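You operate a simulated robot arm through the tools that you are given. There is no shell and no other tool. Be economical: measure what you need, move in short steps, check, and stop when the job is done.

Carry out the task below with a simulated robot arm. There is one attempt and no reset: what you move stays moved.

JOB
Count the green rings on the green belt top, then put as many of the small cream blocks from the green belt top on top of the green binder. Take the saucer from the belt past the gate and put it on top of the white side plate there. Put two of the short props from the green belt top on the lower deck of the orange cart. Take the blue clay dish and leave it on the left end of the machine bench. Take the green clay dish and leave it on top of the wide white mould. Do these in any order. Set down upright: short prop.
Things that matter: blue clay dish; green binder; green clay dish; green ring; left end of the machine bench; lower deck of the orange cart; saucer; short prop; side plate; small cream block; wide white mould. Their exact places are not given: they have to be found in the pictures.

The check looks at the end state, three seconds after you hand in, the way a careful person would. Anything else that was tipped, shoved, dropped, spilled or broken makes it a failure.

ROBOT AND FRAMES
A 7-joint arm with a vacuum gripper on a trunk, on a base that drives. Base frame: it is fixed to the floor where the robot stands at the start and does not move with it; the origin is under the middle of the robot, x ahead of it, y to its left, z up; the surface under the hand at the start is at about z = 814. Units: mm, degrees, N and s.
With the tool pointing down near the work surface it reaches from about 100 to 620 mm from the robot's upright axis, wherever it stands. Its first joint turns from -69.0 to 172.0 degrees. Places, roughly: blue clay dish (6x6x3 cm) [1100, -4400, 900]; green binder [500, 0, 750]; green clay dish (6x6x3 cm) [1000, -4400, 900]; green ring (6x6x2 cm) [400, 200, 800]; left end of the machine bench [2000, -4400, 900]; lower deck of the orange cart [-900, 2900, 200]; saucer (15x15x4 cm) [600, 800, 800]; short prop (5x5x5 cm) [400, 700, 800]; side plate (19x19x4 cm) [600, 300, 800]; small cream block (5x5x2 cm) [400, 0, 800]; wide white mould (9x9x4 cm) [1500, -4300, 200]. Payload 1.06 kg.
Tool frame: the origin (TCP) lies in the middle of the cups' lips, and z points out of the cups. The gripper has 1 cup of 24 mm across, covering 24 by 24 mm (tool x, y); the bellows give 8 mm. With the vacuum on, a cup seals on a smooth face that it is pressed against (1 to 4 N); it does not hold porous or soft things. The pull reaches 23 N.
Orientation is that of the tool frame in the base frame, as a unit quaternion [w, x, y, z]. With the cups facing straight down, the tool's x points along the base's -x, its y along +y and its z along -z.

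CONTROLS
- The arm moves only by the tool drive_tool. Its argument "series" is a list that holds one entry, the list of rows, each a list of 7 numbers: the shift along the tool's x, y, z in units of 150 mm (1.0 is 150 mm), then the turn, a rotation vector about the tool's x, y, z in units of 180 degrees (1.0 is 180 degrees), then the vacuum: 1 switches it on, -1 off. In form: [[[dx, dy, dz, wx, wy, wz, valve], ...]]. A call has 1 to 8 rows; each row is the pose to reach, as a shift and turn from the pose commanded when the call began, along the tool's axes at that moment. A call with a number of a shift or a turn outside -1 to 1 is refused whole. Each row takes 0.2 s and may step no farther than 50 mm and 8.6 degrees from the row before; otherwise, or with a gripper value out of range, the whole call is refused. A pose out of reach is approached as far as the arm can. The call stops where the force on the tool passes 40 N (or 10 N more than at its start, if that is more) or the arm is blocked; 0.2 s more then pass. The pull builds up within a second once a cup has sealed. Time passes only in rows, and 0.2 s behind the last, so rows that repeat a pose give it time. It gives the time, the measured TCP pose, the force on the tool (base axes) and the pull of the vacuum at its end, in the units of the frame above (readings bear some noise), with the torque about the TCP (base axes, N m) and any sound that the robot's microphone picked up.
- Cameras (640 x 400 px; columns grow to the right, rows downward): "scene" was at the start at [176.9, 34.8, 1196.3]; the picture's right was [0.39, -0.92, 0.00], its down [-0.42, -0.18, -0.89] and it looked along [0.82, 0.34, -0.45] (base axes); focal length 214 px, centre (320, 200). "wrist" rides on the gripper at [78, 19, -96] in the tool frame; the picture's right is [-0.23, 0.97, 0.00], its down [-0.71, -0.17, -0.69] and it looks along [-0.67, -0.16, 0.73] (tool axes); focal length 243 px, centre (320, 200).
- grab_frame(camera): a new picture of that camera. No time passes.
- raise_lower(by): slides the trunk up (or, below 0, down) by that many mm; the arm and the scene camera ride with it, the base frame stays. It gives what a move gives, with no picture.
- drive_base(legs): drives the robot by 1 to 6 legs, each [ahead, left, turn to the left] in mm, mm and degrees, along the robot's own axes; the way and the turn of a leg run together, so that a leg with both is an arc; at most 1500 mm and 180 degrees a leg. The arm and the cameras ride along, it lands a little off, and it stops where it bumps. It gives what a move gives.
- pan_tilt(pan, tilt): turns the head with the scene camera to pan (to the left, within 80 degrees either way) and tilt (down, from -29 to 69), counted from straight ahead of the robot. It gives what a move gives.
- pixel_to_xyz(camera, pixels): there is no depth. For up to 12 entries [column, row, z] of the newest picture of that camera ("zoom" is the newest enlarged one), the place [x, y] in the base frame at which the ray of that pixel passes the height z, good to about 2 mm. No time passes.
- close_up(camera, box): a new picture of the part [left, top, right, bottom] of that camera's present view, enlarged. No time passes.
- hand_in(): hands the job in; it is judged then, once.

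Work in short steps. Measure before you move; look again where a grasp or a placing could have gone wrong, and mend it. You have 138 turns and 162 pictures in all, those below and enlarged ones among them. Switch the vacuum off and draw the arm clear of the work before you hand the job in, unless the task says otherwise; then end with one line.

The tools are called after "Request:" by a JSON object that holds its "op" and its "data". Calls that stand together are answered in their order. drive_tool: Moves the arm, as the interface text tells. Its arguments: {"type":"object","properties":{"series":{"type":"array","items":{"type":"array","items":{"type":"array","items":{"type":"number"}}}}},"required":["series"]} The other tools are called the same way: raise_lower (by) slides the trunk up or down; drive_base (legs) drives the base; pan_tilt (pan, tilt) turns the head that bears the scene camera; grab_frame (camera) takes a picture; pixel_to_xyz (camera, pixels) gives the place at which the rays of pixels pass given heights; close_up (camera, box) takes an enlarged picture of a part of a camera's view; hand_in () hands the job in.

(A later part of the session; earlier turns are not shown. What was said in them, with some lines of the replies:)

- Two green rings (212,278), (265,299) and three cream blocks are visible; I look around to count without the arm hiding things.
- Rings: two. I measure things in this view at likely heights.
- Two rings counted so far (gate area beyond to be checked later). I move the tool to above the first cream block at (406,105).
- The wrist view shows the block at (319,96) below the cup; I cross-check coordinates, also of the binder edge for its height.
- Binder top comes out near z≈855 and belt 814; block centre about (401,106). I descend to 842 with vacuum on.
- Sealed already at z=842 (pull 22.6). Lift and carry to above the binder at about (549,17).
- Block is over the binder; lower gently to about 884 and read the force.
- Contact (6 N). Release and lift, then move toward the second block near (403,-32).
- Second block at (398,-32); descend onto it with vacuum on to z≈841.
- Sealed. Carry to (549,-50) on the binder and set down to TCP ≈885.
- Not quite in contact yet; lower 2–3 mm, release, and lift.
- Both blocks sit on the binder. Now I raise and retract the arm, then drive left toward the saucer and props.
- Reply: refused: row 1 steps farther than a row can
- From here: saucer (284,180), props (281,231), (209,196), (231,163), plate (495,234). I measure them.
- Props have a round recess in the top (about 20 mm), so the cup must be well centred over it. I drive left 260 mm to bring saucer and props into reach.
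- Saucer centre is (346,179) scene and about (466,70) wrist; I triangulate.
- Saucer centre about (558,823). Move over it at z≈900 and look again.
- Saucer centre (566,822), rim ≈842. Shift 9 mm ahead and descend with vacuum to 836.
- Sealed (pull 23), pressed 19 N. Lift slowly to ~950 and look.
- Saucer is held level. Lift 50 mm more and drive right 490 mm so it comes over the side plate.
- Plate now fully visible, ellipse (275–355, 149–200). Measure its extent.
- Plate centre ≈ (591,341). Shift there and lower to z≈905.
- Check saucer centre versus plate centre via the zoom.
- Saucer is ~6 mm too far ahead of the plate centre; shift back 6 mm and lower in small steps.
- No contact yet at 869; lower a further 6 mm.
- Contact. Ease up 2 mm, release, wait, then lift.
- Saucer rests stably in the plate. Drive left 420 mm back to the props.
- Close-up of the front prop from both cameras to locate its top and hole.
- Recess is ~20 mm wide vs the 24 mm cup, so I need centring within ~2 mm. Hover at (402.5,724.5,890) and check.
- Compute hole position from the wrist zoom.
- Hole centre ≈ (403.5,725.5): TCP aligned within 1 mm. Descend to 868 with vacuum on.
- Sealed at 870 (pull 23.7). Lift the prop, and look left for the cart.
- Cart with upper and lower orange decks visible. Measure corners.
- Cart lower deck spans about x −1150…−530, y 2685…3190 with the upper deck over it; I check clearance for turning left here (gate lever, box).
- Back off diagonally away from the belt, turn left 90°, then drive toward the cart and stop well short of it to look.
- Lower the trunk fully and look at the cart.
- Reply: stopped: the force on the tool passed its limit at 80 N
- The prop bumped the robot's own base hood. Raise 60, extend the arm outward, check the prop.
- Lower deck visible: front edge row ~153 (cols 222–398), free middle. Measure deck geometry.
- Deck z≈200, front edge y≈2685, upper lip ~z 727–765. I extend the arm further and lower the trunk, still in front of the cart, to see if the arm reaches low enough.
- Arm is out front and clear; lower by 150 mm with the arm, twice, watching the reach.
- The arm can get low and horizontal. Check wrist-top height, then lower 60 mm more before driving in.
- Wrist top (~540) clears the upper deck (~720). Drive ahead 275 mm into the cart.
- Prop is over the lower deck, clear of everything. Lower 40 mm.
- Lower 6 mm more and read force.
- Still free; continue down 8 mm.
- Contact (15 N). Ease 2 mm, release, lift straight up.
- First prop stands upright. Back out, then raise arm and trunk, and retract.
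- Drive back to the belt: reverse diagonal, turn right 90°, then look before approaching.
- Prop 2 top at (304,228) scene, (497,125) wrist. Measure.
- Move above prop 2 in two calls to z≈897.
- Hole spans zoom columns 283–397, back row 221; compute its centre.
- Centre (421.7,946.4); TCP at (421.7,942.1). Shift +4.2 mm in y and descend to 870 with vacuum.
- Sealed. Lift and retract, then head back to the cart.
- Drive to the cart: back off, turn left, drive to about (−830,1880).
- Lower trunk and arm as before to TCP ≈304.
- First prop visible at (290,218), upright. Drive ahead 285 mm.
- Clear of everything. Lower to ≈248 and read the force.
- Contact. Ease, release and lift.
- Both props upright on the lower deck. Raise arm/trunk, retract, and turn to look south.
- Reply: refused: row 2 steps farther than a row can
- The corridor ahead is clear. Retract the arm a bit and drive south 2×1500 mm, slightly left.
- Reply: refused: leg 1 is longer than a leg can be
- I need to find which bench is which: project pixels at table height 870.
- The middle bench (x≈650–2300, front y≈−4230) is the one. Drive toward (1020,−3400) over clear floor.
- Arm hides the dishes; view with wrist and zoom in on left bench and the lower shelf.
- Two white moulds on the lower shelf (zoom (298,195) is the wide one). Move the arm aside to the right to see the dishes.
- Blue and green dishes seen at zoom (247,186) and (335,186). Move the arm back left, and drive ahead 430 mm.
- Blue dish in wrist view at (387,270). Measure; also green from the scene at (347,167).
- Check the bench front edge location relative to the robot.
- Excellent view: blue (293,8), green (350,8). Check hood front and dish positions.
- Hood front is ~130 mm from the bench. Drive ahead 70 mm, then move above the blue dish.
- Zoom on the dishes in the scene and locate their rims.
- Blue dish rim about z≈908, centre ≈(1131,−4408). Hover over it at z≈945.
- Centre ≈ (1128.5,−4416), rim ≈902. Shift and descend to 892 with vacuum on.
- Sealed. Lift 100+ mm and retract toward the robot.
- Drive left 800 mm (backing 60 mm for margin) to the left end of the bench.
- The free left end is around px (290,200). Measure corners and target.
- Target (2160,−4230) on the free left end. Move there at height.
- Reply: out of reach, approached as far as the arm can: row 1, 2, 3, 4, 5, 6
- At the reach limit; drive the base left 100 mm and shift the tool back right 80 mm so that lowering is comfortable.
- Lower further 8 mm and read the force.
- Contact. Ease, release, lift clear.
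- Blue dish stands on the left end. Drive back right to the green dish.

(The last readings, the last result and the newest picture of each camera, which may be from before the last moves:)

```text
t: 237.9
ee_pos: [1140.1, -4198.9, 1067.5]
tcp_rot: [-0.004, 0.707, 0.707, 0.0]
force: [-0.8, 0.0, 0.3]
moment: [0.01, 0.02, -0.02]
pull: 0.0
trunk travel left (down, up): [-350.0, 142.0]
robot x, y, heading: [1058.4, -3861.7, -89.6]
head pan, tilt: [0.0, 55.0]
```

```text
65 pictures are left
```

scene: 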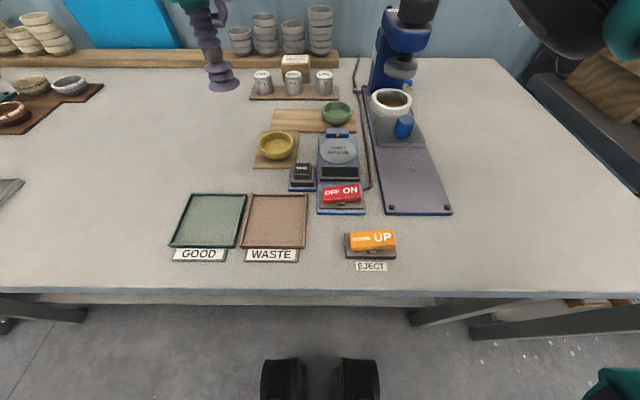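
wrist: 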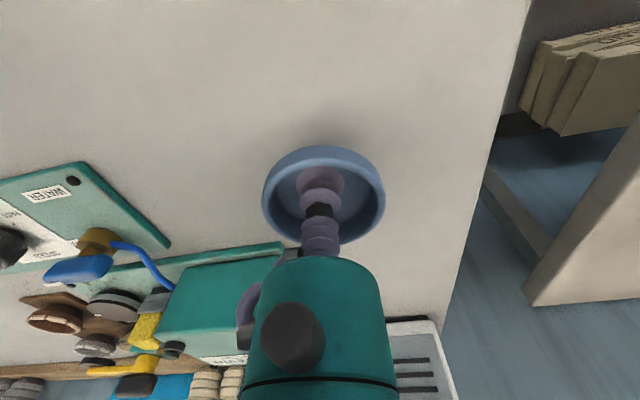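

Green dish at (338,112). Check where the press stands relative to the arm's path.

Request:
{"op": "pixel_to_xyz", "data": {"camera": "scene", "pixels": [[338, 108, 903], [380, 40, 1000], [430, 40, 1000], [405, 50, 1000], [370, 85, 872], [418, 10, 1040], [400, 95, 930]]}}

Request:
{"op": "grab_frame", "data": {"camera": "wrist"}}

Request:
{"op": "pan_tilt", "data": {"pan": -20, "tilt": 25}}

Request:
{"op": "grab_frame", "data": {"camera": "scene"}}

```text
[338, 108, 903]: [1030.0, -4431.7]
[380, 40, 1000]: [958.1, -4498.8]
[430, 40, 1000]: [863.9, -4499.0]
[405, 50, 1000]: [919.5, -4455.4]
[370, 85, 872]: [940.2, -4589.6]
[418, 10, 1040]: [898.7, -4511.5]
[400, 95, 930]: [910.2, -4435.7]
```

```text
64 pictures are left
```

wrist: 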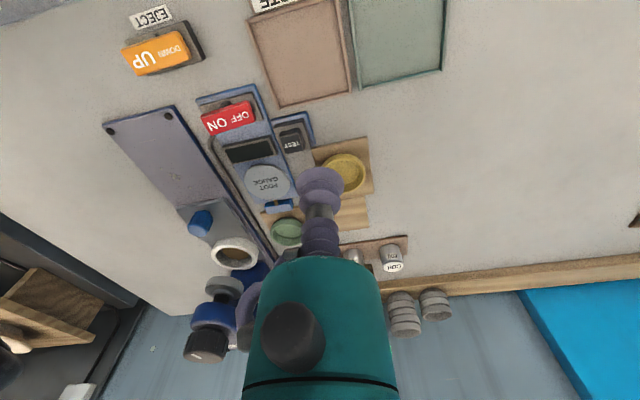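

```text
t: 238.9
ee_pos: [1140.5, -4199.7, 1067.5]
tcp_rot: [-0.003, 0.707, 0.707, 0.001]
force: [0.0, -0.4, -0.4]
moment: [0.0, 0.01, 0.02]
pull: 0.1
trunk travel left (down, up): [-350.0, 142.0]
robot x, y, heading: [1055.7, -3863.2, -89.4]
head pan, tilt: [-20.0, 25.0]
```

```text
63 pictures are left
```

scene: 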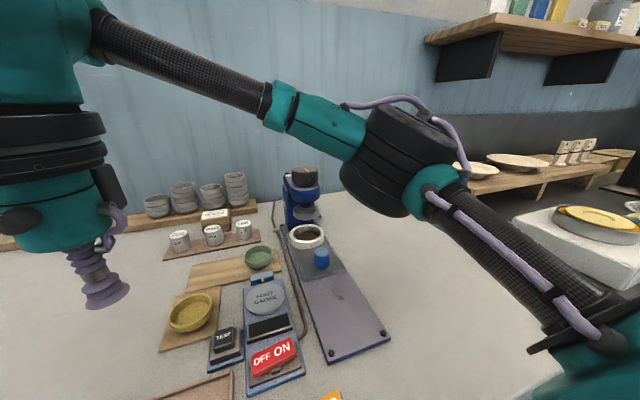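

The press (≈(919,−4455), top ≈1066) is close to where the forearm would pass. I shift the base left/back so the forearm comes from straight in front.

Request:
{"op": "drive_base", "data": {"legs": [[-35, 173, 0]]}}

Request:
{"op": "drive_tool", "data": {"series": [[[-0.15, -0.28, 0, 0, 0, 0, -1], [-0.3, -0.56, 0, 0, 0, 0, -1], [-0.45, -0.84, 0, 0, 0, 0, -1], [-0.55, -1.0, 0, 0, 0, 0, -1]]]}}

Request:
{"op": "drive_tool", "data": {"series": [[[-0.15, -0.28, 0, 0, 0, 0, -1], [-0.3, -0.5, 0.1, 0, 0, 0, -1], [-0.5, -0.7, 0.2, 0, 0, 0, -1], [-0.6, -0.8, 0.3, 0, 0, 0, -1], [-0.6, -0.8, 0.3, 0, 0, 0, -1]]]}}

Request:
{"op": "grab_frame", "data": {"camera": "scene"}}

Request:
{"op": "grab_frame", "data": {"camera": "wrist"}}

```text
t: 241.0
ee_pos: [1315.8, -4162.1, 1067.2]
tcp_rot: [-0.004, 0.708, 0.707, 0.001]
force: [-0.4, -0.8, -0.3]
moment: [0.0, 0.02, 0.02]
pull: 0.0
trunk travel left (down, up): [-350.0, 142.0]
robot x, y, heading: [1234.5, -3824.0, -89.5]
head pan, tilt: [-20.0, 25.0]
```

```text
t: 242.0
ee_pos: [1166.8, -4244.2, 1066.4]
tcp_rot: [-0.004, 0.707, 0.707, 0.001]
force: [-0.1, -0.5, 0.3]
moment: [0.02, 0.01, 0.0]
pull: 0.2
trunk travel left (down, up): [-350.0, 142.0]
robot x, y, heading: [1233.5, -3827.3, -89.7]
head pan, tilt: [-20.0, 25.0]
```

```text
t: 243.2
ee_pos: [1045.5, -4335.5, 1022.5]
tcp_rot: [-0.005, 0.708, 0.707, 0.0]
force: [-0.6, 0.1, -0.1]
moment: [0.02, 0.01, 0.03]
pull: 0.1
trunk travel left (down, up): [-350.0, 142.0]
robot x, y, heading: [1237.8, -3824.0, -89.4]
head pan, tilt: [-20.0, 25.0]
```

```text
62 pictures are left
```

scene: 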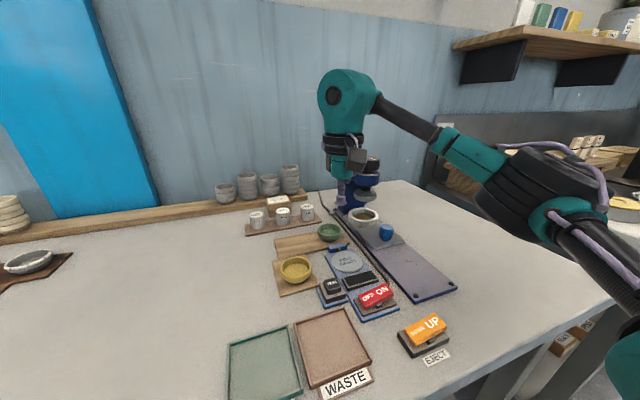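

```text
61 pictures are left
```

wrist: 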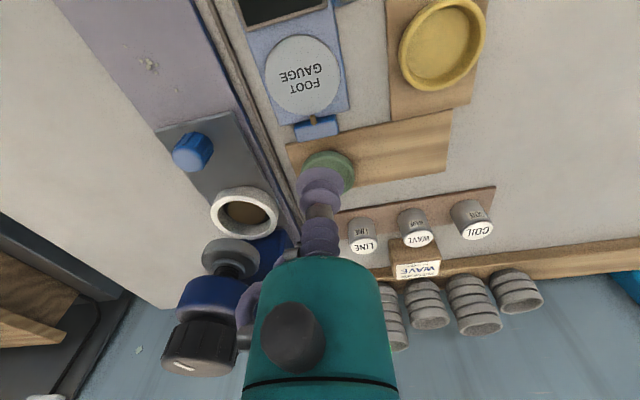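

Now the forearm approaches from straight in front, clear of the press. Move over the green dish at z≈945.

Request:
{"op": "drive_tool", "data": {"series": [[[-0.25, -0.04, 0.05, 0, 0, 0, -1], [-0.53, -0.083, 0.15, 0, 0, 0, -1], [-0.53, -0.083, 0.35, 0, 0, 0, -1], [-0.53, -0.083, 0.5, 0, 0, 0, -1], [-0.53, -0.083, 0.5, 0, 0, 0, -1]]]}}

Request:
{"op": "grab_frame", "data": {"camera": "wrist"}}

Request:
{"op": "grab_frame", "data": {"camera": "scene"}}

```text
t: 244.4
ee_pos: [1033.3, -4413.1, 948.1]
tcp_rot: [-0.003, 0.707, 0.707, 0.0]
force: [-1.0, -0.7, 0.2]
moment: [0.03, 0.03, 0.03]
pull: 0.0
trunk travel left (down, up): [-350.0, 142.0]
robot x, y, heading: [1235.7, -3819.5, -89.8]
head pan, tilt: [-20.0, 25.0]
```

```text
60 pictures are left
```

wrist: 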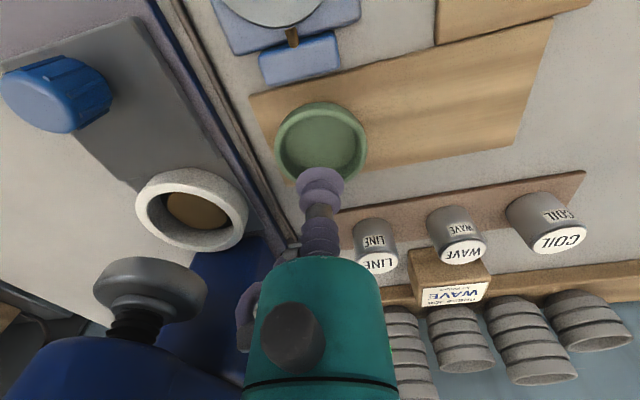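

```text
59 pictures are left
```

scene: 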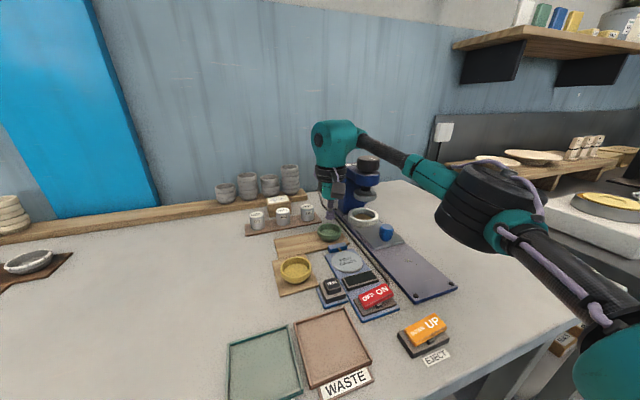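

Check the press column's right edge and the dish centre relative to the gripper.

Request:
{"op": "pixel_to_xyz", "data": {"camera": "wrist", "pixels": [[283, 245, 880], [283, 245, 950], [240, 330, 1000], [321, 143, 903], [275, 143, 903], [368, 143, 903], [321, 103, 903], [205, 290, 1000], [200, 345, 1040]]}}

Request:
{"op": "close_up", "data": {"camera": "scene", "box": [290, 110, 410, 260]}}

```text
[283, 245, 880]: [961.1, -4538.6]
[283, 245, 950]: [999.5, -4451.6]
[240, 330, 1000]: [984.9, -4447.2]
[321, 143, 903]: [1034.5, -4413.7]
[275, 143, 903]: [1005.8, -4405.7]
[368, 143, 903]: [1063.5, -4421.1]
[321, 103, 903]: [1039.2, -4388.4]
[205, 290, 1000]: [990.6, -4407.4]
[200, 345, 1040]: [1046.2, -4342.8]
```

```text
2.67 times, centred on (350, 185) of scene
```

zoom: 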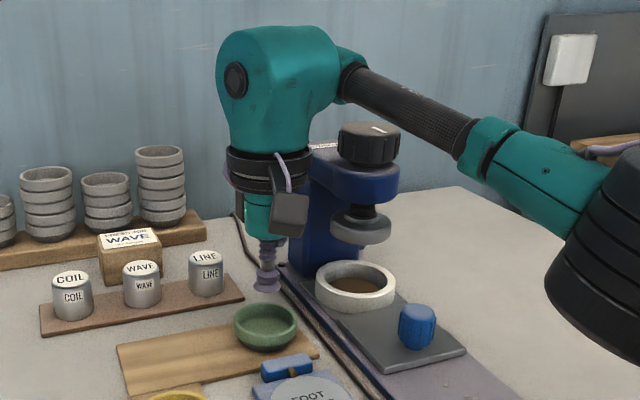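

Clearance to the press column is ~30 mm; motion is vertical only. Descend onto the green dish with vacuum.

Request:
{"op": "drive_tool", "data": {"series": [[[-0.013, 0.005, 0.1, 0, 0, 0, 1], [-0.013, 0.005, 0.25, 0, 0, 0, 1], [-0.013, 0.005, 0.35, 0, 0, 0, 1], [-0.013, 0.005, 0.35, 0, 0, 0, 1], [-0.013, 0.005, 0.35, 0, 0, 0, 1]]]}}

```text
t: 245.6
ee_pos: [1031.7, -4414.3, 895.3]
tcp_rot: [-0.003, 0.708, 0.706, 0.0]
force: [0.4, 0.9, 1.1]
moment: [0.0, -0.04, 0.01]
pull: 23.5
trunk travel left (down, up): [-350.0, 142.0]
robot x, y, heading: [1234.8, -3824.2, -89.5]
head pan, tilt: [-20.0, 25.0]
```

Sealed. Lift straight up, then retract and shift left.

Request:
{"op": "drive_tool", "data": {"series": [[[0, 0, -0.2, 0, 0, 0, 1], [0, 0, -0.5, 0, 0, 0, 1], [0, 0, -0.8, 0, 0, 0, 1], [0.2, 0.1, -1.0, 0, 0, 0, 1], [0.4, 0.25, -1, 0, 0, 0, 1], [0.6, 0.5, -1, 0, 0, 0, 1], [0.8, 0.75, -1, 0, 0, 0, 1], [1, 1, -1, 0, 0, 0, 1]]]}}

Request:
{"op": "drive_tool", "data": {"series": [[[0.1, 0.25, 0, 0, 0, 0, 1], [0.2, 0.5, 0, 0, 0, 0, 1], [0.25, 0.8, 0, 0, 0, 0, 1], [0.25, 1, 0, 0, 0, 0, 1]]]}}

Request:
{"op": "grab_frame", "data": {"camera": "wrist"}}

```text
t: 247.4
ee_pos: [1182.9, -4265.2, 1043.9]
tcp_rot: [-0.004, 0.708, 0.706, -0.001]
force: [0.7, 0.5, -0.2]
moment: [-0.01, 0.01, 0.02]
pull: 23.5
trunk travel left (down, up): [-350.0, 142.0]
robot x, y, heading: [1236.1, -3824.4, -89.6]
head pan, tilt: [-20.0, 25.0]
```

```text
t: 248.4
ee_pos: [1334.0, -4226.7, 1042.4]
tcp_rot: [-0.004, 0.708, 0.706, 0.0]
force: [-0.3, 0.2, -1.3]
moment: [0.02, 0.0, -0.02]
pull: 23.1
trunk travel left (down, up): [-350.0, 142.0]
robot x, y, heading: [1234.5, -3823.5, -89.3]
head pan, tilt: [-20.0, 25.0]
```

```text
57 pictures are left
```

wrist: 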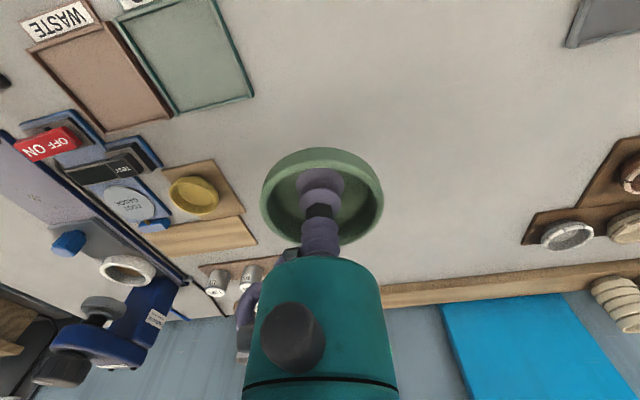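

Green dish held. Back out from the bench and shift left in front of the mould; then extend and lower.

Request:
{"op": "drive_base", "data": {"legs": [[-430, 0, 0], [0, 280, 0]]}}

Request:
{"op": "drive_tool", "data": {"series": [[[-0.2, -0.2, 0, 0, 0, 0, 1], [-0.4, -0.4, 0, 0, 0, 0, 1], [-0.6, -0.6, 0, 0, 0, 0, 1], [-0.8, -0.67, 0, 0, 0, 0, 1], [-1.0, -0.67, 0, 0, 0, 0, 1]]]}}

Request:
{"op": "raise_lower", "data": {"by": -350}}

Request:
{"op": "pan_tilt", "data": {"pan": 0, "tilt": 35}}

Request:
{"op": "grab_frame", "data": {"camera": "scene"}}

```text
t: 253.7
ee_pos: [1605.7, -3783.9, 1042.9]
tcp_rot: [-0.004, 0.707, 0.707, 0.0]
force: [-0.5, -0.6, -0.3]
moment: [0.0, 0.01, -0.01]
pull: 22.5
trunk travel left (down, up): [-350.0, 142.0]
robot x, y, heading: [1506.3, -3381.6, -89.7]
head pan, tilt: [-20.0, 25.0]
```

```text
t: 254.9
ee_pos: [1505.2, -3934.5, 1039.9]
tcp_rot: [-0.004, 0.707, 0.708, 0.0]
force: [-0.3, 0.6, -0.2]
moment: [0.0, -0.03, 0.03]
pull: 22.9
trunk travel left (down, up): [-350.0, 142.0]
robot x, y, heading: [1506.8, -3380.5, -89.5]
head pan, tilt: [-20.0, 25.0]
```

```text
t: 258.4
ee_pos: [1504.5, -3935.1, 691.6]
tcp_rot: [-0.004, 0.707, 0.707, 0.0]
force: [1.3, -0.1, 0.2]
moment: [-0.04, 0.02, -0.02]
pull: 22.8
trunk travel left (down, up): [0.0, 492.0]
robot x, y, heading: [1508.7, -3379.9, -89.4]
head pan, tilt: [-20.0, 25.0]
```

```text
t: 259.2
ee_pos: [1504.1, -3934.4, 692.8]
tcp_rot: [-0.004, 0.707, 0.707, 0.0]
force: [0.4, 0.1, -0.3]
moment: [-0.01, 0.01, 0.0]
pull: 22.9
trunk travel left (down, up): [0.0, 492.0]
robot x, y, heading: [1507.3, -3381.3, -89.2]
head pan, tilt: [0.0, 35.0]
```

```text
56 pictures are left
```

scene: 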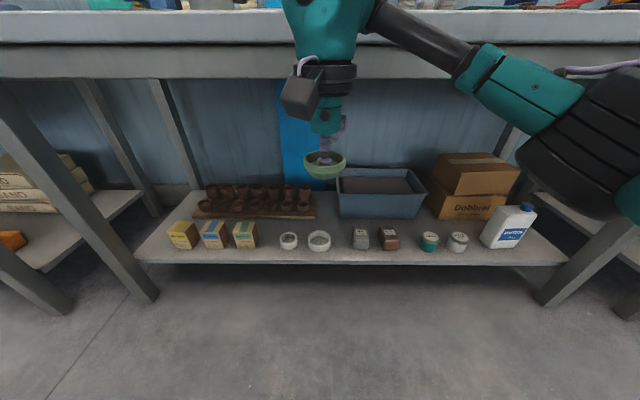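

Moulds at (288,241) narrow and (319,241) wide. Zoom and measure.

Request:
{"op": "close_up", "data": {"camera": "scene", "box": [264, 215, 344, 265]}}

Request:
{"op": "pixel_to_xyz", "data": {"camera": "zoom", "pixels": [[440, 200, 230], [440, 200, 220], [350, 200, 230], [530, 200, 230], [440, 285, 190], [320, 380, 190]]}}

Request:
{"op": "pixel_to_xyz", "data": {"camera": "scene", "pixels": [[360, 245, 230], [390, 245, 230], [350, 262, 190], [300, 77, 820], [288, 241, 230]]}}

```text
8.00 times, centred on (304, 240) of scene
```

zoom: 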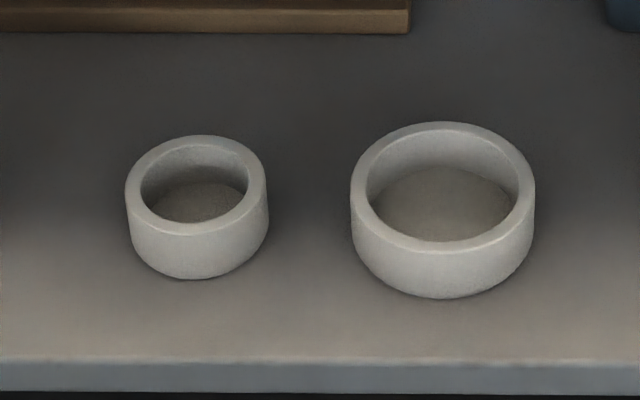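

```text
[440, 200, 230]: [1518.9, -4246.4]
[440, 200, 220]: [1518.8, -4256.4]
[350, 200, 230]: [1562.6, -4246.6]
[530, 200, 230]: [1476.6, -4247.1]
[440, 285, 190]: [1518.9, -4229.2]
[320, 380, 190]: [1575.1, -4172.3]
```

```text
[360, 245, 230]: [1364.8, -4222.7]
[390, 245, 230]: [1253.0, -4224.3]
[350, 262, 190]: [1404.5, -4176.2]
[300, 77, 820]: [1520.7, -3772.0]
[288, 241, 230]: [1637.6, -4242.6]
```

Wide mould is a ring-shaped mould (inner ≈73 mm) centred ≈(1519,−4248): the dish sits in it. Lower the arm ~350 mm in front of the bench.

Request:
{"op": "drive_tool", "data": {"series": [[[0, 0, 0.3, 0, 0, 0, 1], [0, 0, 0.6, 0, 0, 0, 1], [0, 0, 0.9, 0, 0, 0, 1], [0, 0, 1.0, 0, 0, 0, 1]]]}}

Request:
{"op": "drive_tool", "data": {"series": [[[0, 0, 0.3, 0, 0, 0, 1], [0, 0, 0.6, 0, 0, 0, 1], [0, 0, 0.9, 0, 0, 0, 1], [0, 0, 1.0, 0, 0, 0, 1]]]}}

Request:
{"op": "drive_tool", "data": {"series": [[[0, 0, 0.2, 0, 0, 0, 1], [0, 0, 0.35, 0, 0, 0, 1], [0, 0, 0.35, 0, 0, 0, 1]]]}}

Request:
{"op": "drive_base", "data": {"legs": [[220, 0, 0]]}}

Request:
{"op": "grab_frame", "data": {"camera": "scene"}}

Request:
{"op": "grab_frame", "data": {"camera": "wrist"}}

```text
t: 260.2
ee_pos: [1504.2, -3933.6, 540.5]
tcp_rot: [-0.004, 0.707, 0.707, 0.0]
force: [-0.2, -0.7, -0.3]
moment: [-0.02, 0.02, -0.01]
pull: 23.0
trunk travel left (down, up): [0.0, 492.0]
robot x, y, heading: [1507.1, -3382.0, -89.6]
head pan, tilt: [0.0, 35.0]
```

```text
t: 261.2
ee_pos: [1503.3, -3933.6, 392.9]
tcp_rot: [-0.004, 0.707, 0.707, 0.0]
force: [0.4, 0.2, -1.8]
moment: [0.02, -0.02, 0.01]
pull: 22.3
trunk travel left (down, up): [0.0, 492.0]
robot x, y, heading: [1505.2, -3380.9, -89.4]
head pan, tilt: [0.0, 35.0]
```

```text
t: 262.0
ee_pos: [1504.7, -3933.1, 339.8]
tcp_rot: [-0.003, 0.707, 0.707, 0.001]
force: [0.3, -0.1, -0.8]
moment: [-0.02, 0.0, -0.01]
pull: 23.0
trunk travel left (down, up): [0.0, 492.0]
robot x, y, heading: [1510.2, -3381.1, -89.5]
head pan, tilt: [0.0, 35.0]
```

```text
t: 263.7
ee_pos: [1510.1, -4152.5, 339.1]
tcp_rot: [-0.004, 0.705, 0.71, 0.0]
force: [-0.4, -0.7, -0.8]
moment: [0.01, 0.0, -0.04]
pull: 23.2
trunk travel left (down, up): [0.0, 492.0]
robot x, y, heading: [1507.1, -3600.7, -88.9]
head pan, tilt: [0.0, 35.0]
```

```text
54 pictures are left
```

scene: 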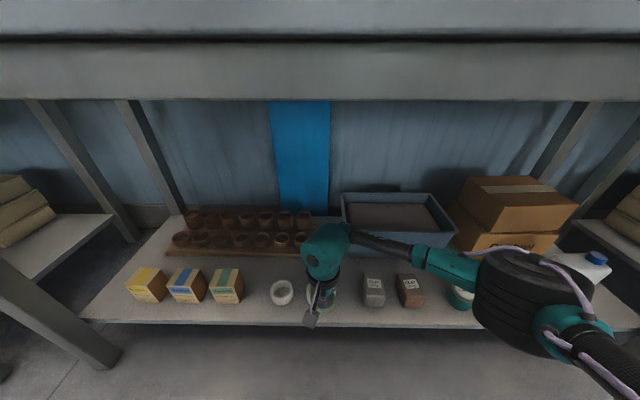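

```text
53 pictures are left
```

wrist: 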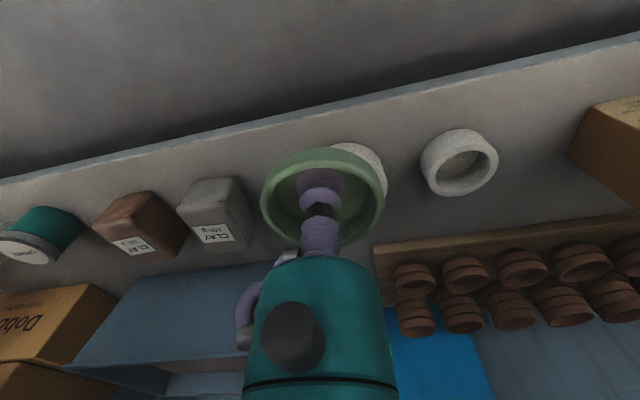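

Triangulate with the narrow mould, visible in both views, to get the rim height.

Request:
{"op": "close_up", "data": {"camera": "wrist", "box": [300, 110, 540, 260]}}

Request:
{"op": "pixel_to_xyz", "data": {"camera": "zoom", "pixels": [[458, 161, 230], [458, 161, 210], [458, 161, 200], [235, 165, 210], [235, 165, 230]]}}

Request:
{"op": "close_up", "data": {"camera": "scene", "box": [250, 250, 370, 325]}}

Request:
{"op": "pixel_to_xyz", "data": {"camera": "scene", "pixels": [[282, 288, 230], [282, 288, 210], [282, 288, 200], [282, 326, 170]]}}

```text
2.67 times, centred on (420, 185) of wrist
```

zoom: 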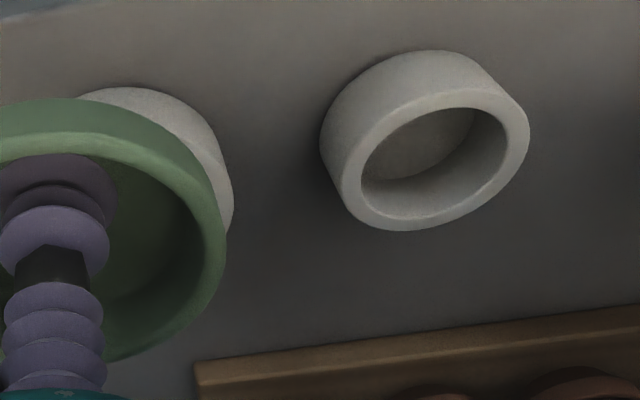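

```text
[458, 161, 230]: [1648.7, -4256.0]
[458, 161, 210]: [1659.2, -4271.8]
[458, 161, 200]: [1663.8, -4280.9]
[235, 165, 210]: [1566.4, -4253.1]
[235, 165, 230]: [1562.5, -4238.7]
```

```text
5.33 times, centred on (310, 288) of scene
```

zoom: 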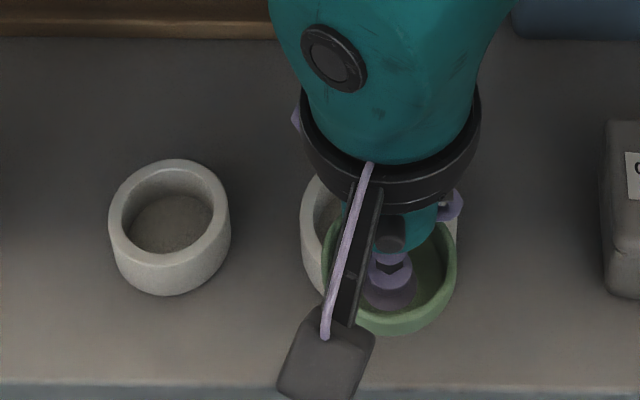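

```text
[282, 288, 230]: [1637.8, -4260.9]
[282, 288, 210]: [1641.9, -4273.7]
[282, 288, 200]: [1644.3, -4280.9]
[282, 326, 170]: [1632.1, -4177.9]
```

Heights agree at rim z≈230. Pull the tool back 110 mm to see the wide mould unobstructed.

Request:
{"op": "drive_tool", "data": {"series": [[[0.25, 0, 0, 0, 0, 0, 1], [0.5, 0, 0, 0, 0, 0, 1], [0.75, 0, 0, 0, 0, 0, 1], [0.75, 0, 0, 0, 0, 0, 1]]]}}

Request:
{"op": "pan_tilt", "data": {"pan": 0, "tilt": 45}}

Request:
{"op": "grab_frame", "data": {"camera": "scene"}}

Request:
{"op": "grab_frame", "data": {"camera": "wrist"}}

```text
t: 264.7
ee_pos: [1509.7, -4040.1, 342.8]
tcp_rot: [-0.004, 0.704, 0.71, 0.0]
force: [0.4, -0.3, 0.1]
moment: [0.01, -0.02, -0.01]
pull: 22.1
trunk travel left (down, up): [0.0, 492.0]
robot x, y, heading: [1511.3, -3602.0, -89.2]
head pan, tilt: [0.0, 35.0]
```

```text
t: 265.4
ee_pos: [1509.6, -4038.4, 341.8]
tcp_rot: [-0.004, 0.705, 0.709, 0.0]
force: [0.4, -0.4, 0.3]
moment: [0.02, 0.03, 0.02]
pull: 23.8
trunk travel left (down, up): [0.0, 492.0]
robot x, y, heading: [1507.8, -3600.1, -89.2]
head pan, tilt: [0.0, 45.0]
```

```text
50 pictures are left
```

scene: 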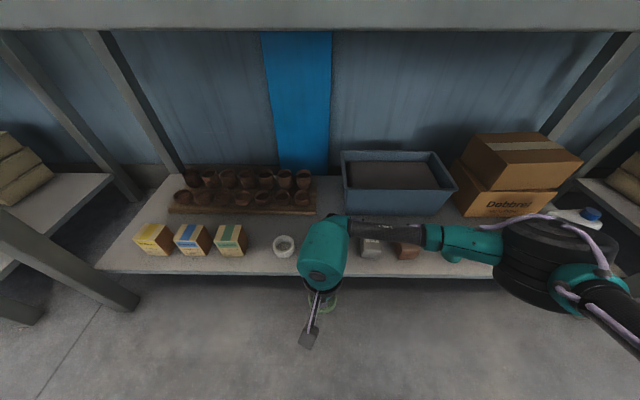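

```text
49 pictures are left
```

wrist: 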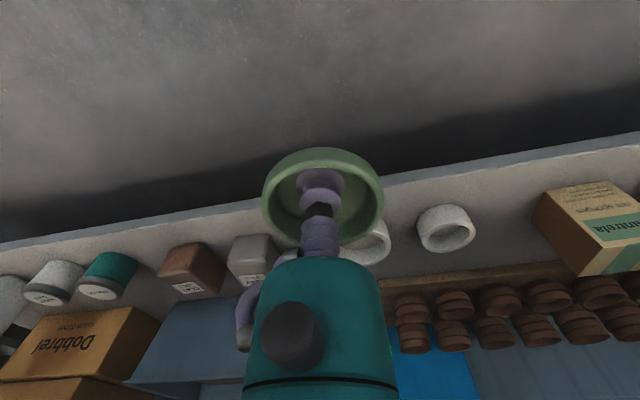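

Shift the tool 130 mm to the left (+x) to unhide the wide mould in both views.

Request:
{"op": "drive_tool", "data": {"series": [[[0, 0.3, 0, 0, 0, 0, 1], [0, 0.6, 0, 0, 0, 0, 1], [0, 0.9, 0, 0, 0, 0, 1], [0, 1.0, 0, 0, 0, 0, 1], [0, 1.0, 0, 0, 0, 0, 1]]]}}

Request:
{"op": "grab_frame", "data": {"camera": "wrist"}}

Request:
{"op": "grab_frame", "data": {"camera": "scene"}}

```text
t: 266.6
ee_pos: [1660.4, -4038.7, 340.7]
tcp_rot: [-0.004, 0.705, 0.709, 0.0]
force: [0.2, 0.5, 0.0]
moment: [-0.01, 0.0, -0.01]
pull: 23.1
trunk travel left (down, up): [0.0, 492.0]
robot x, y, heading: [1510.7, -3599.0, -89.1]
head pan, tilt: [0.0, 45.0]
```

```text
48 pictures are left
```

wrist: 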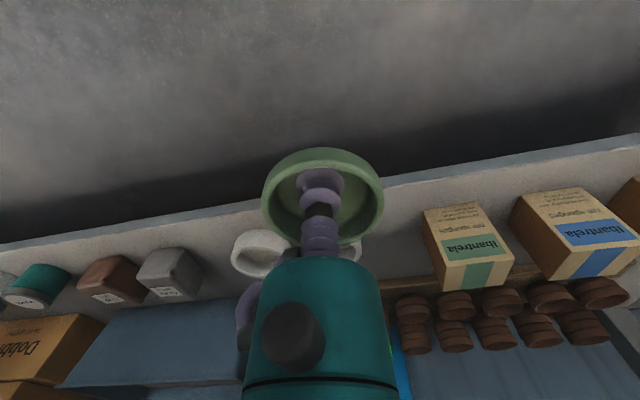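

```text
47 pictures are left
```

scene: 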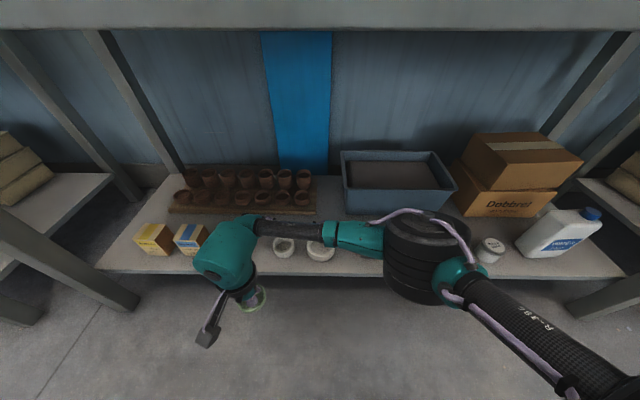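

Request:
{"op": "close_up", "data": {"camera": "scene", "box": [264, 225, 344, 275]}}

Request:
{"op": "pixel_to_xyz", "data": {"camera": "zoom", "pixels": [[450, 125, 230], [345, 140, 230], [555, 140, 230], [450, 248, 230], [450, 305, 190]]}}

Request:
{"op": "close_up", "data": {"camera": "wrist", "box": [200, 205, 320, 280]}}

```text
8.00 times, centred on (304, 250) of scene
```

zoom: 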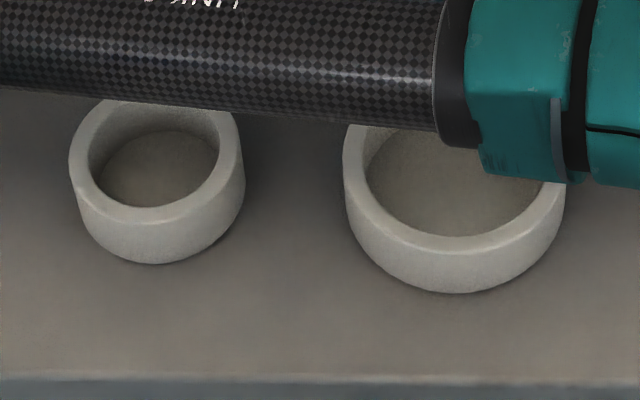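

```text
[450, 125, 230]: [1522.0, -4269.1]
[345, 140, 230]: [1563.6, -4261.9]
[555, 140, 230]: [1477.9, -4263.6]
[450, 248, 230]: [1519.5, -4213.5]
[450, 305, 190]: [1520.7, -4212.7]
```

```text
5.33 times, centred on (260, 242) of wrist
```

zoom: 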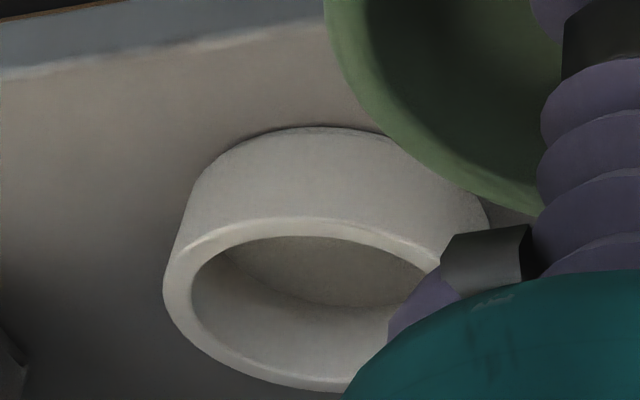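

Scene gives front rim y≈−4214, so centre ≈(1519,−4258). Cross-check with wrist zoom.

Request:
{"op": "pixel_to_xyz", "data": {"camera": "zoom", "pixels": [[320, 217, 230], [163, 290, 230], [320, 390, 230], [320, 128, 190], [260, 300, 230]]}}

```text
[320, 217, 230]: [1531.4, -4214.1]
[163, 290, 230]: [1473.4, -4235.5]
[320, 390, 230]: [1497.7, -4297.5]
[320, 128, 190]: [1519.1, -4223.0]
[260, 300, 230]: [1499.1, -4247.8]
```

Centre confirmed ≈(1518.5,−4257). Move tool back right, drive ahead 107 mm, and re-measure TCP.

Request:
{"op": "drive_tool", "data": {"series": [[[0, -0.3, 0, 0, 0, 0, 1], [0, -0.6, 0, 0, 0, 0, 1], [0, -0.9, 0, 0, 0, 0, 1], [0, -0.955, 0, 0, 0, 0, 1], [0, -0.955, 0, 0, 0, 0, 1]]]}}

Request:
{"op": "drive_base", "data": {"legs": [[107, 0, 0]]}}

Request:
{"op": "drive_tool", "data": {"series": [[[-0.25, 0, 0, 0, 0, 0, 1], [-0.5, 0, 0, 0, 0, 0, 1], [-0.7, 0, 0, 0, 0, 0, 1], [-0.7, 0, 0, 0, 0, 0, 1], [-0.7, 0, 0, 0, 0, 0, 1]]]}}

Request:
{"op": "grab_frame", "data": {"camera": "wrist"}}

Request:
{"op": "grab_frame", "data": {"camera": "scene"}}

```text
t: 267.8
ee_pos: [1514.2, -4039.9, 340.7]
tcp_rot: [-0.003, 0.705, 0.709, -0.001]
force: [0.4, 0.9, -1.3]
moment: [0.01, -0.01, -0.02]
pull: 23.0
trunk travel left (down, up): [0.0, 492.0]
robot x, y, heading: [1510.9, -3600.2, -89.2]
head pan, tilt: [0.0, 45.0]
```

```text
t: 269.0
ee_pos: [1517.8, -4145.6, 341.0]
tcp_rot: [-0.003, 0.704, 0.71, 0.0]
force: [-0.4, 0.4, -1.2]
moment: [0.03, -0.01, 0.0]
pull: 23.1
trunk travel left (down, up): [0.0, 492.0]
robot x, y, heading: [1508.5, -3706.6, -89.1]
head pan, tilt: [0.0, 45.0]
```

```text
t: 270.2
ee_pos: [1518.2, -4249.5, 339.9]
tcp_rot: [-0.004, 0.704, 0.711, 0.0]
force: [-0.4, 0.4, -2.1]
moment: [0.03, -0.02, -0.02]
pull: 23.2
trunk travel left (down, up): [0.0, 492.0]
robot x, y, heading: [1509.0, -3706.2, -89.1]
head pan, tilt: [0.0, 45.0]
```

```text
44 pictures are left
```

wrist: 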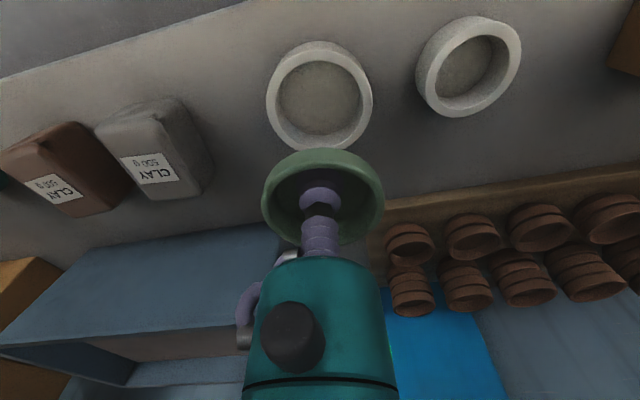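

```text
43 pictures are left
```

scene: 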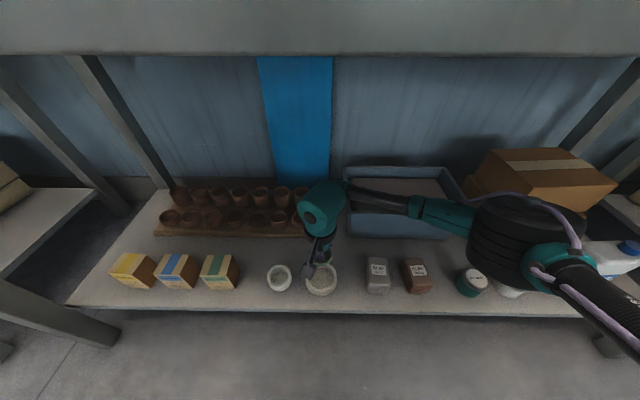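

Wide mould clearly visible in wrist at (319,95). Measure with z=230.

Request:
{"op": "close_up", "data": {"camera": "wrist", "box": [240, 30, 400, 130]}}

Request:
{"op": "pixel_to_xyz", "data": {"camera": "wrist", "pixels": [[266, 95, 230], [373, 95, 230], [319, 42, 230], [319, 95, 230]]}}

```text
4.00 times, centred on (320, 80) of wrist
```

zoom: 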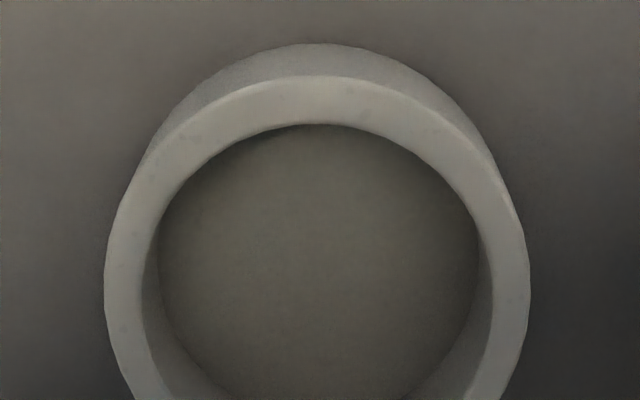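

```text
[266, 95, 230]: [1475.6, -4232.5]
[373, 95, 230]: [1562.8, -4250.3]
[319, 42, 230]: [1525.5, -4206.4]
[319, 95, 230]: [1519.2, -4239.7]
```

Request:
{"op": "pixel_to_xyz", "data": {"camera": "zoom", "pixels": [[310, 75, 230], [104, 285, 230], [529, 262, 230], [310, 124, 230], [141, 290, 230], [493, 270, 230], [360, 78, 230], [250, 85, 230]]}}

```text
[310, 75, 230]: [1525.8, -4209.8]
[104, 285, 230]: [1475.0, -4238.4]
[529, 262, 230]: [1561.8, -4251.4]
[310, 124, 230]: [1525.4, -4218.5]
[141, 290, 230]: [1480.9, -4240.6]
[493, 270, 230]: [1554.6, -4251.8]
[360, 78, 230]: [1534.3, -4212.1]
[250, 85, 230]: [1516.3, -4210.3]
```

Mould centre ≈(1518.5,−4255). Align TCP to (1516.5,−4254) and lower to ≈262, just above the rim, to check alignment.

Request:
{"op": "drive_tool", "data": {"series": [[[-0.03, -0.011, 0.15, 0, 0, 0, 1], [-0.03, -0.011, 0.35, 0, 0, 0, 1], [-0.03, -0.011, 0.5, 0, 0, 0, 1], [-0.03, -0.011, 0.5, 0, 0, 0, 1]]]}}

Request:
{"op": "close_up", "data": {"camera": "wrist", "box": [200, 90, 440, 240]}}

Request:
{"op": "close_up", "data": {"camera": "scene", "box": [260, 230, 380, 305]}}

```text
t: 271.2
ee_pos: [1516.2, -4254.1, 262.7]
tcp_rot: [-0.003, 0.704, 0.711, 0.0]
force: [-0.2, 0.3, -1.1]
moment: [0.02, 0.01, 0.0]
pull: 23.3
trunk travel left (down, up): [0.0, 492.0]
robot x, y, heading: [1511.1, -3706.4, -89.0]
head pan, tilt: [0.0, 45.0]
```

```text
2.67 times, centred on (320, 165) of wrist
```

zoom: 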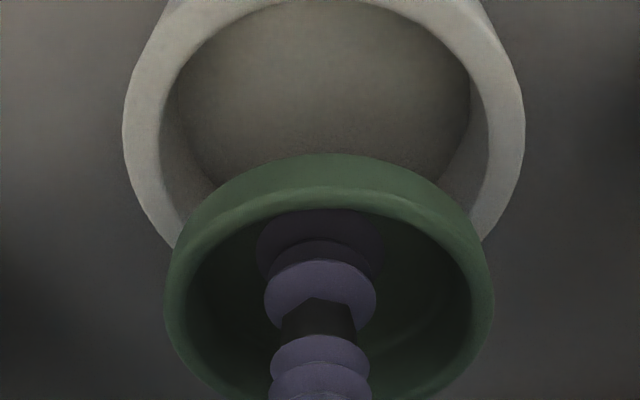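

```text
5.33 times, centred on (320, 268) of scene
```

zoom: 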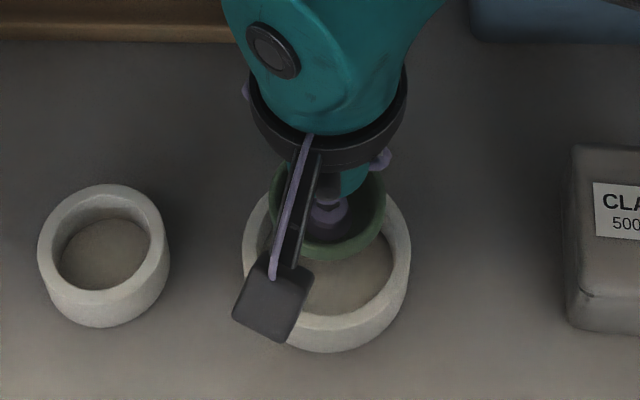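

Check fore-aft alignment numerically.

Request:
{"op": "pixel_to_xyz", "data": {"camera": "zoom", "pixels": [[328, 256, 268], [386, 208, 268], [243, 255, 230], [411, 255, 230], [328, 332, 230], [328, 314, 230]]}}

Request:
{"op": "close_up", "data": {"camera": "wrist", "box": [200, 60, 440, 210]}}

Request:
{"op": "pixel_to_xyz", "data": {"camera": "zoom", "pixels": [[325, 267, 268], [165, 385, 268], [494, 385, 268], [123, 210, 230], [525, 205, 230], [330, 50, 230], [330, 78, 230]]}}

```text
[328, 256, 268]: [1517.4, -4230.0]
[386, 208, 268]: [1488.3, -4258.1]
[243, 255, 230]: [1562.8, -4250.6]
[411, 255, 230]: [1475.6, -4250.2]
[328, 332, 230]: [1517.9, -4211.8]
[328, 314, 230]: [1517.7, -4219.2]
```

```text
2.67 times, centred on (320, 135) of wrist
```

zoom: 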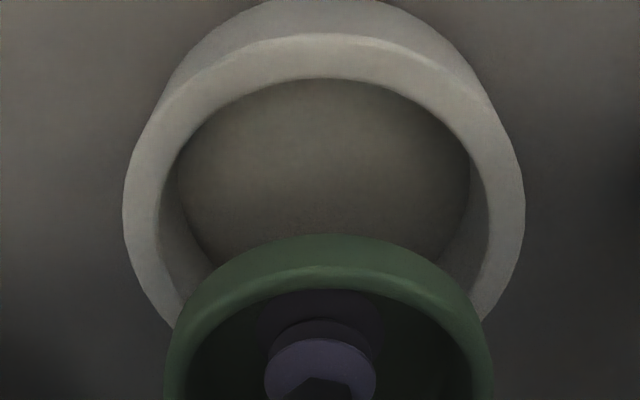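

```text
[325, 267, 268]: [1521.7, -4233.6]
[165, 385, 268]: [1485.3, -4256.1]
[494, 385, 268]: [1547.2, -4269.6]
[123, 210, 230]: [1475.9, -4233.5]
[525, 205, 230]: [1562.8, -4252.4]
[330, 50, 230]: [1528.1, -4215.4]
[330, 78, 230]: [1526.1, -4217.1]
```

Dish is ~4 mm too far in and ~1.5 mm right; correct and lower into the mould to TCP ≈240.

Request:
{"op": "drive_tool", "data": {"series": [[[0.028, 0.01, 0, 0, 0, 0, 1], [0.028, 0.01, 0.06, 0, 0, 0, 1], [0.028, 0.01, 0.12, 0, 0, 0, 1], [0.028, 0.01, 0.15, 0, 0, 0, 1], [0.028, 0.01, 0.15, 0, 0, 0, 1]]]}}

Request:
{"op": "close_up", "data": {"camera": "wrist", "box": [200, 90, 440, 240]}}

```text
t: 272.4
ee_pos: [1517.4, -4249.5, 243.0]
tcp_rot: [-0.004, 0.704, 0.71, 0.0]
force: [-0.6, 0.5, -0.5]
moment: [0.01, 0.01, 0.0]
pull: 23.1
trunk travel left (down, up): [0.0, 492.0]
robot x, y, heading: [1514.7, -3707.0, -89.0]
head pan, tilt: [0.0, 45.0]
```

```text
2.67 times, centred on (320, 165) of wrist
```

zoom: 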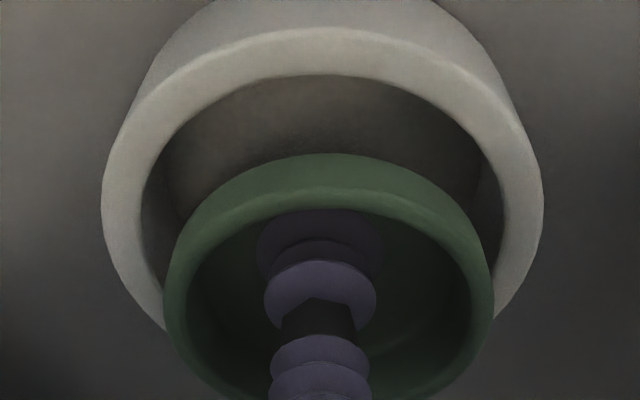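

No contact, centred. Lower another 10 mm.

Request:
{"op": "drive_tool", "data": {"series": [[[0, 0, 0.025, 0, 0, 0, 1], [0, 0, 0.05, 0, 0, 0, 1], [0, 0, 0.07, 0, 0, 0, 1], [0, 0, 0.07, 0, 0, 0, 1]]]}}

Request:
{"op": "close_up", "data": {"camera": "wrist", "box": [200, 90, 440, 240]}}

Request:
{"op": "close_up", "data": {"camera": "scene", "box": [260, 230, 380, 305]}}

```text
t: 273.4
ee_pos: [1517.1, -4249.6, 231.4]
tcp_rot: [-0.004, 0.704, 0.71, 0.0]
force: [0.6, 0.1, 0.0]
moment: [-0.03, 0.01, 0.01]
pull: 23.3
trunk travel left (down, up): [0.0, 492.0]
robot x, y, heading: [1512.5, -3707.3, -88.9]
head pan, tilt: [0.0, 45.0]
```

```text
2.67 times, centred on (320, 165) of wrist
```

zoom: 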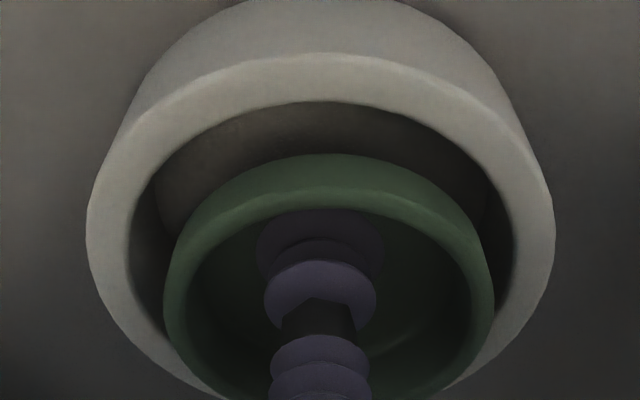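

```text
5.33 times, centred on (320, 268) of scene
```

zoom: 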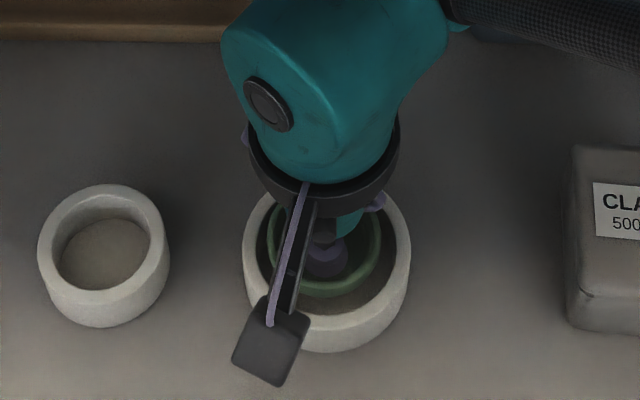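

Well centred in the ring. Continue down in small steps.

Request:
{"op": "drive_tool", "data": {"series": [[[0, 0, 0.025, 0, 0, 0, 1], [0, 0, 0.045, 0, 0, 0, 1], [0, 0, 0.06, 0, 0, 0, 1], [0, 0, 0.06, 0, 0, 0, 1]]]}}

```text
t: 274.4
ee_pos: [1517.3, -4251.8, 221.9]
tcp_rot: [-0.004, 0.704, 0.71, -0.001]
force: [0.2, 0.1, -0.9]
moment: [0.0, 0.0, 0.02]
pull: 22.6
trunk travel left (down, up): [0.0, 492.0]
robot x, y, heading: [1507.5, -3706.9, -89.0]
head pan, tilt: [0.0, 45.0]
```

Request:
{"op": "drive_tool", "data": {"series": [[[0, 0, 0.02, 0, 0, 0, 1], [0, 0, 0.035, 0, 0, 0, 1], [0, 0, 0.045, 0, 0, 0, 1], [0, 0, 0.045, 0, 0, 0, 1]]]}}

Request:
{"op": "close_up", "data": {"camera": "scene", "box": [260, 230, 380, 305]}}

```text
t: 275.4
ee_pos: [1517.9, -4250.5, 215.6]
tcp_rot: [-0.004, 0.704, 0.71, 0.0]
force: [-0.7, -1.0, 7.8]
moment: [0.01, -0.03, -0.02]
pull: 22.9
trunk travel left (down, up): [0.0, 492.0]
robot x, y, heading: [1513.5, -3705.4, -89.0]
head pan, tilt: [0.0, 45.0]
```

```text
5.33 times, centred on (320, 268) of scene
```

zoom: 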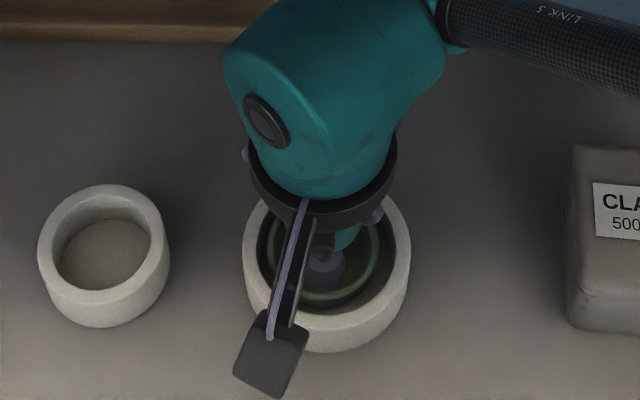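

Contact (8 N), dish seated inside the wide mould. Release and lift straight up.

Request:
{"op": "drive_tool", "data": {"series": [[[0, 0, -0.005, 0, 0, 0, 1], [0, 0, -0.005, 0, 0, 0, -1], [0, 0, -0.005, 0, 0, 0, -1], [0, 0, -0.005, 0, 0, 0, -1], [0, 0, -0.05, 0, 0, 0, -1], [0, 0, -0.3, 0, 0, 0, -1], [0, 0, -0.6, 0, 0, 0, -1], [0, 0, -0.85, 0, 0, 0, -1]]]}}

Request:
{"op": "grab_frame", "data": {"camera": "wrist"}}

Request:
{"op": "close_up", "data": {"camera": "wrist", "box": [240, 30, 400, 130]}}

```text
t: 277.2
ee_pos: [1517.2, -4251.7, 346.7]
tcp_rot: [-0.004, 0.704, 0.71, 0.001]
force: [0.7, 0.5, -0.9]
moment: [-0.01, -0.01, -0.01]
pull: 0.0
trunk travel left (down, up): [0.0, 492.0]
robot x, y, heading: [1512.5, -3707.9, -89.1]
head pan, tilt: [0.0, 45.0]
```

```text
34 pictures are left
```

wrist: 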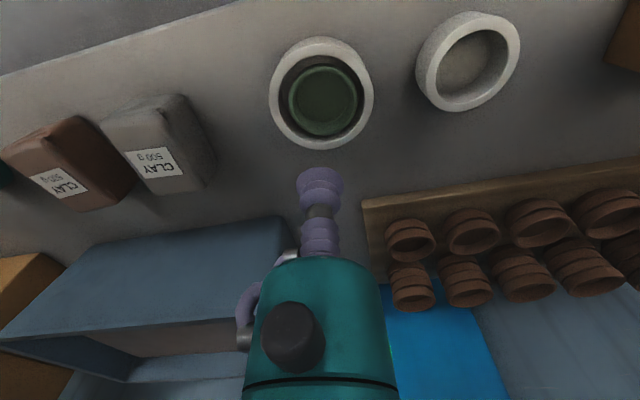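

```text
4.00 times, centred on (320, 80) of wrist
```

zoom: 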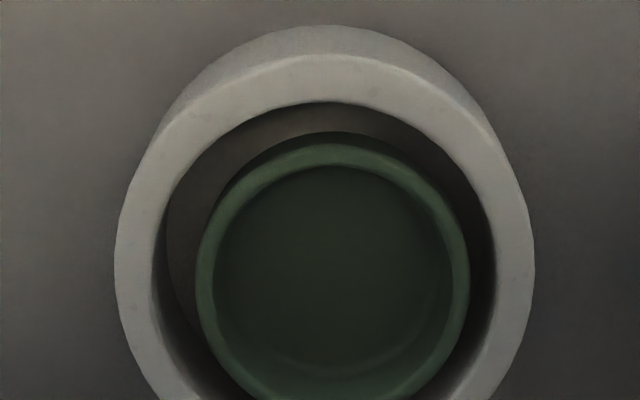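

The green dish lies level in the wide mould. Back the robot out clear of the bench and take a final look.

Request:
{"op": "drive_base", "data": {"legs": [[-330, 0, 0]]}}

Request:
{"op": "grab_frame", "data": {"camera": "scene"}}

```text
t: 279.4
ee_pos: [1513.3, -3923.6, 346.9]
tcp_rot: [-0.003, 0.704, 0.71, 0.0]
force: [1.0, 0.5, 0.0]
moment: [0.0, -0.04, 0.02]
pull: 0.1
trunk travel left (down, up): [0.0, 492.0]
robot x, y, heading: [1507.1, -3374.1, -88.9]
head pan, tilt: [0.0, 45.0]
```

```text
32 pictures are left
```

scene: 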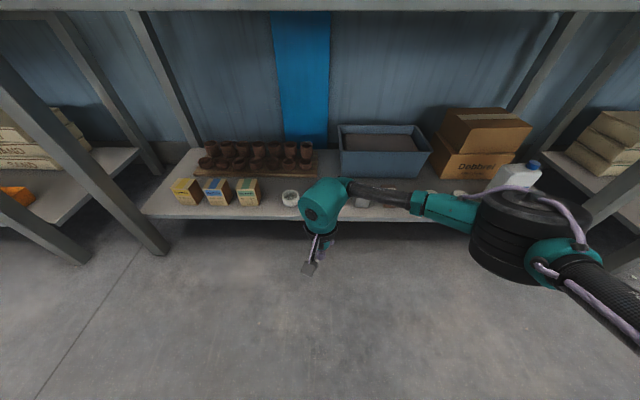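

Everything is in place, the vacuum is off and the arm is clear, so I hand in.

Request:
{"op": "hand_in", "data": {}}

```text
The job is handed in.
```

I counted 2 green rings and finished every placement: two cream blocks on the binder, the saucer on the side plate, two short props upright on the cart's lower deck, the blue clay dish on the left end of the machine bench, and the green clay dish in the wide white mould, which is hollow, so the dish sits inside it rather than on its rim.
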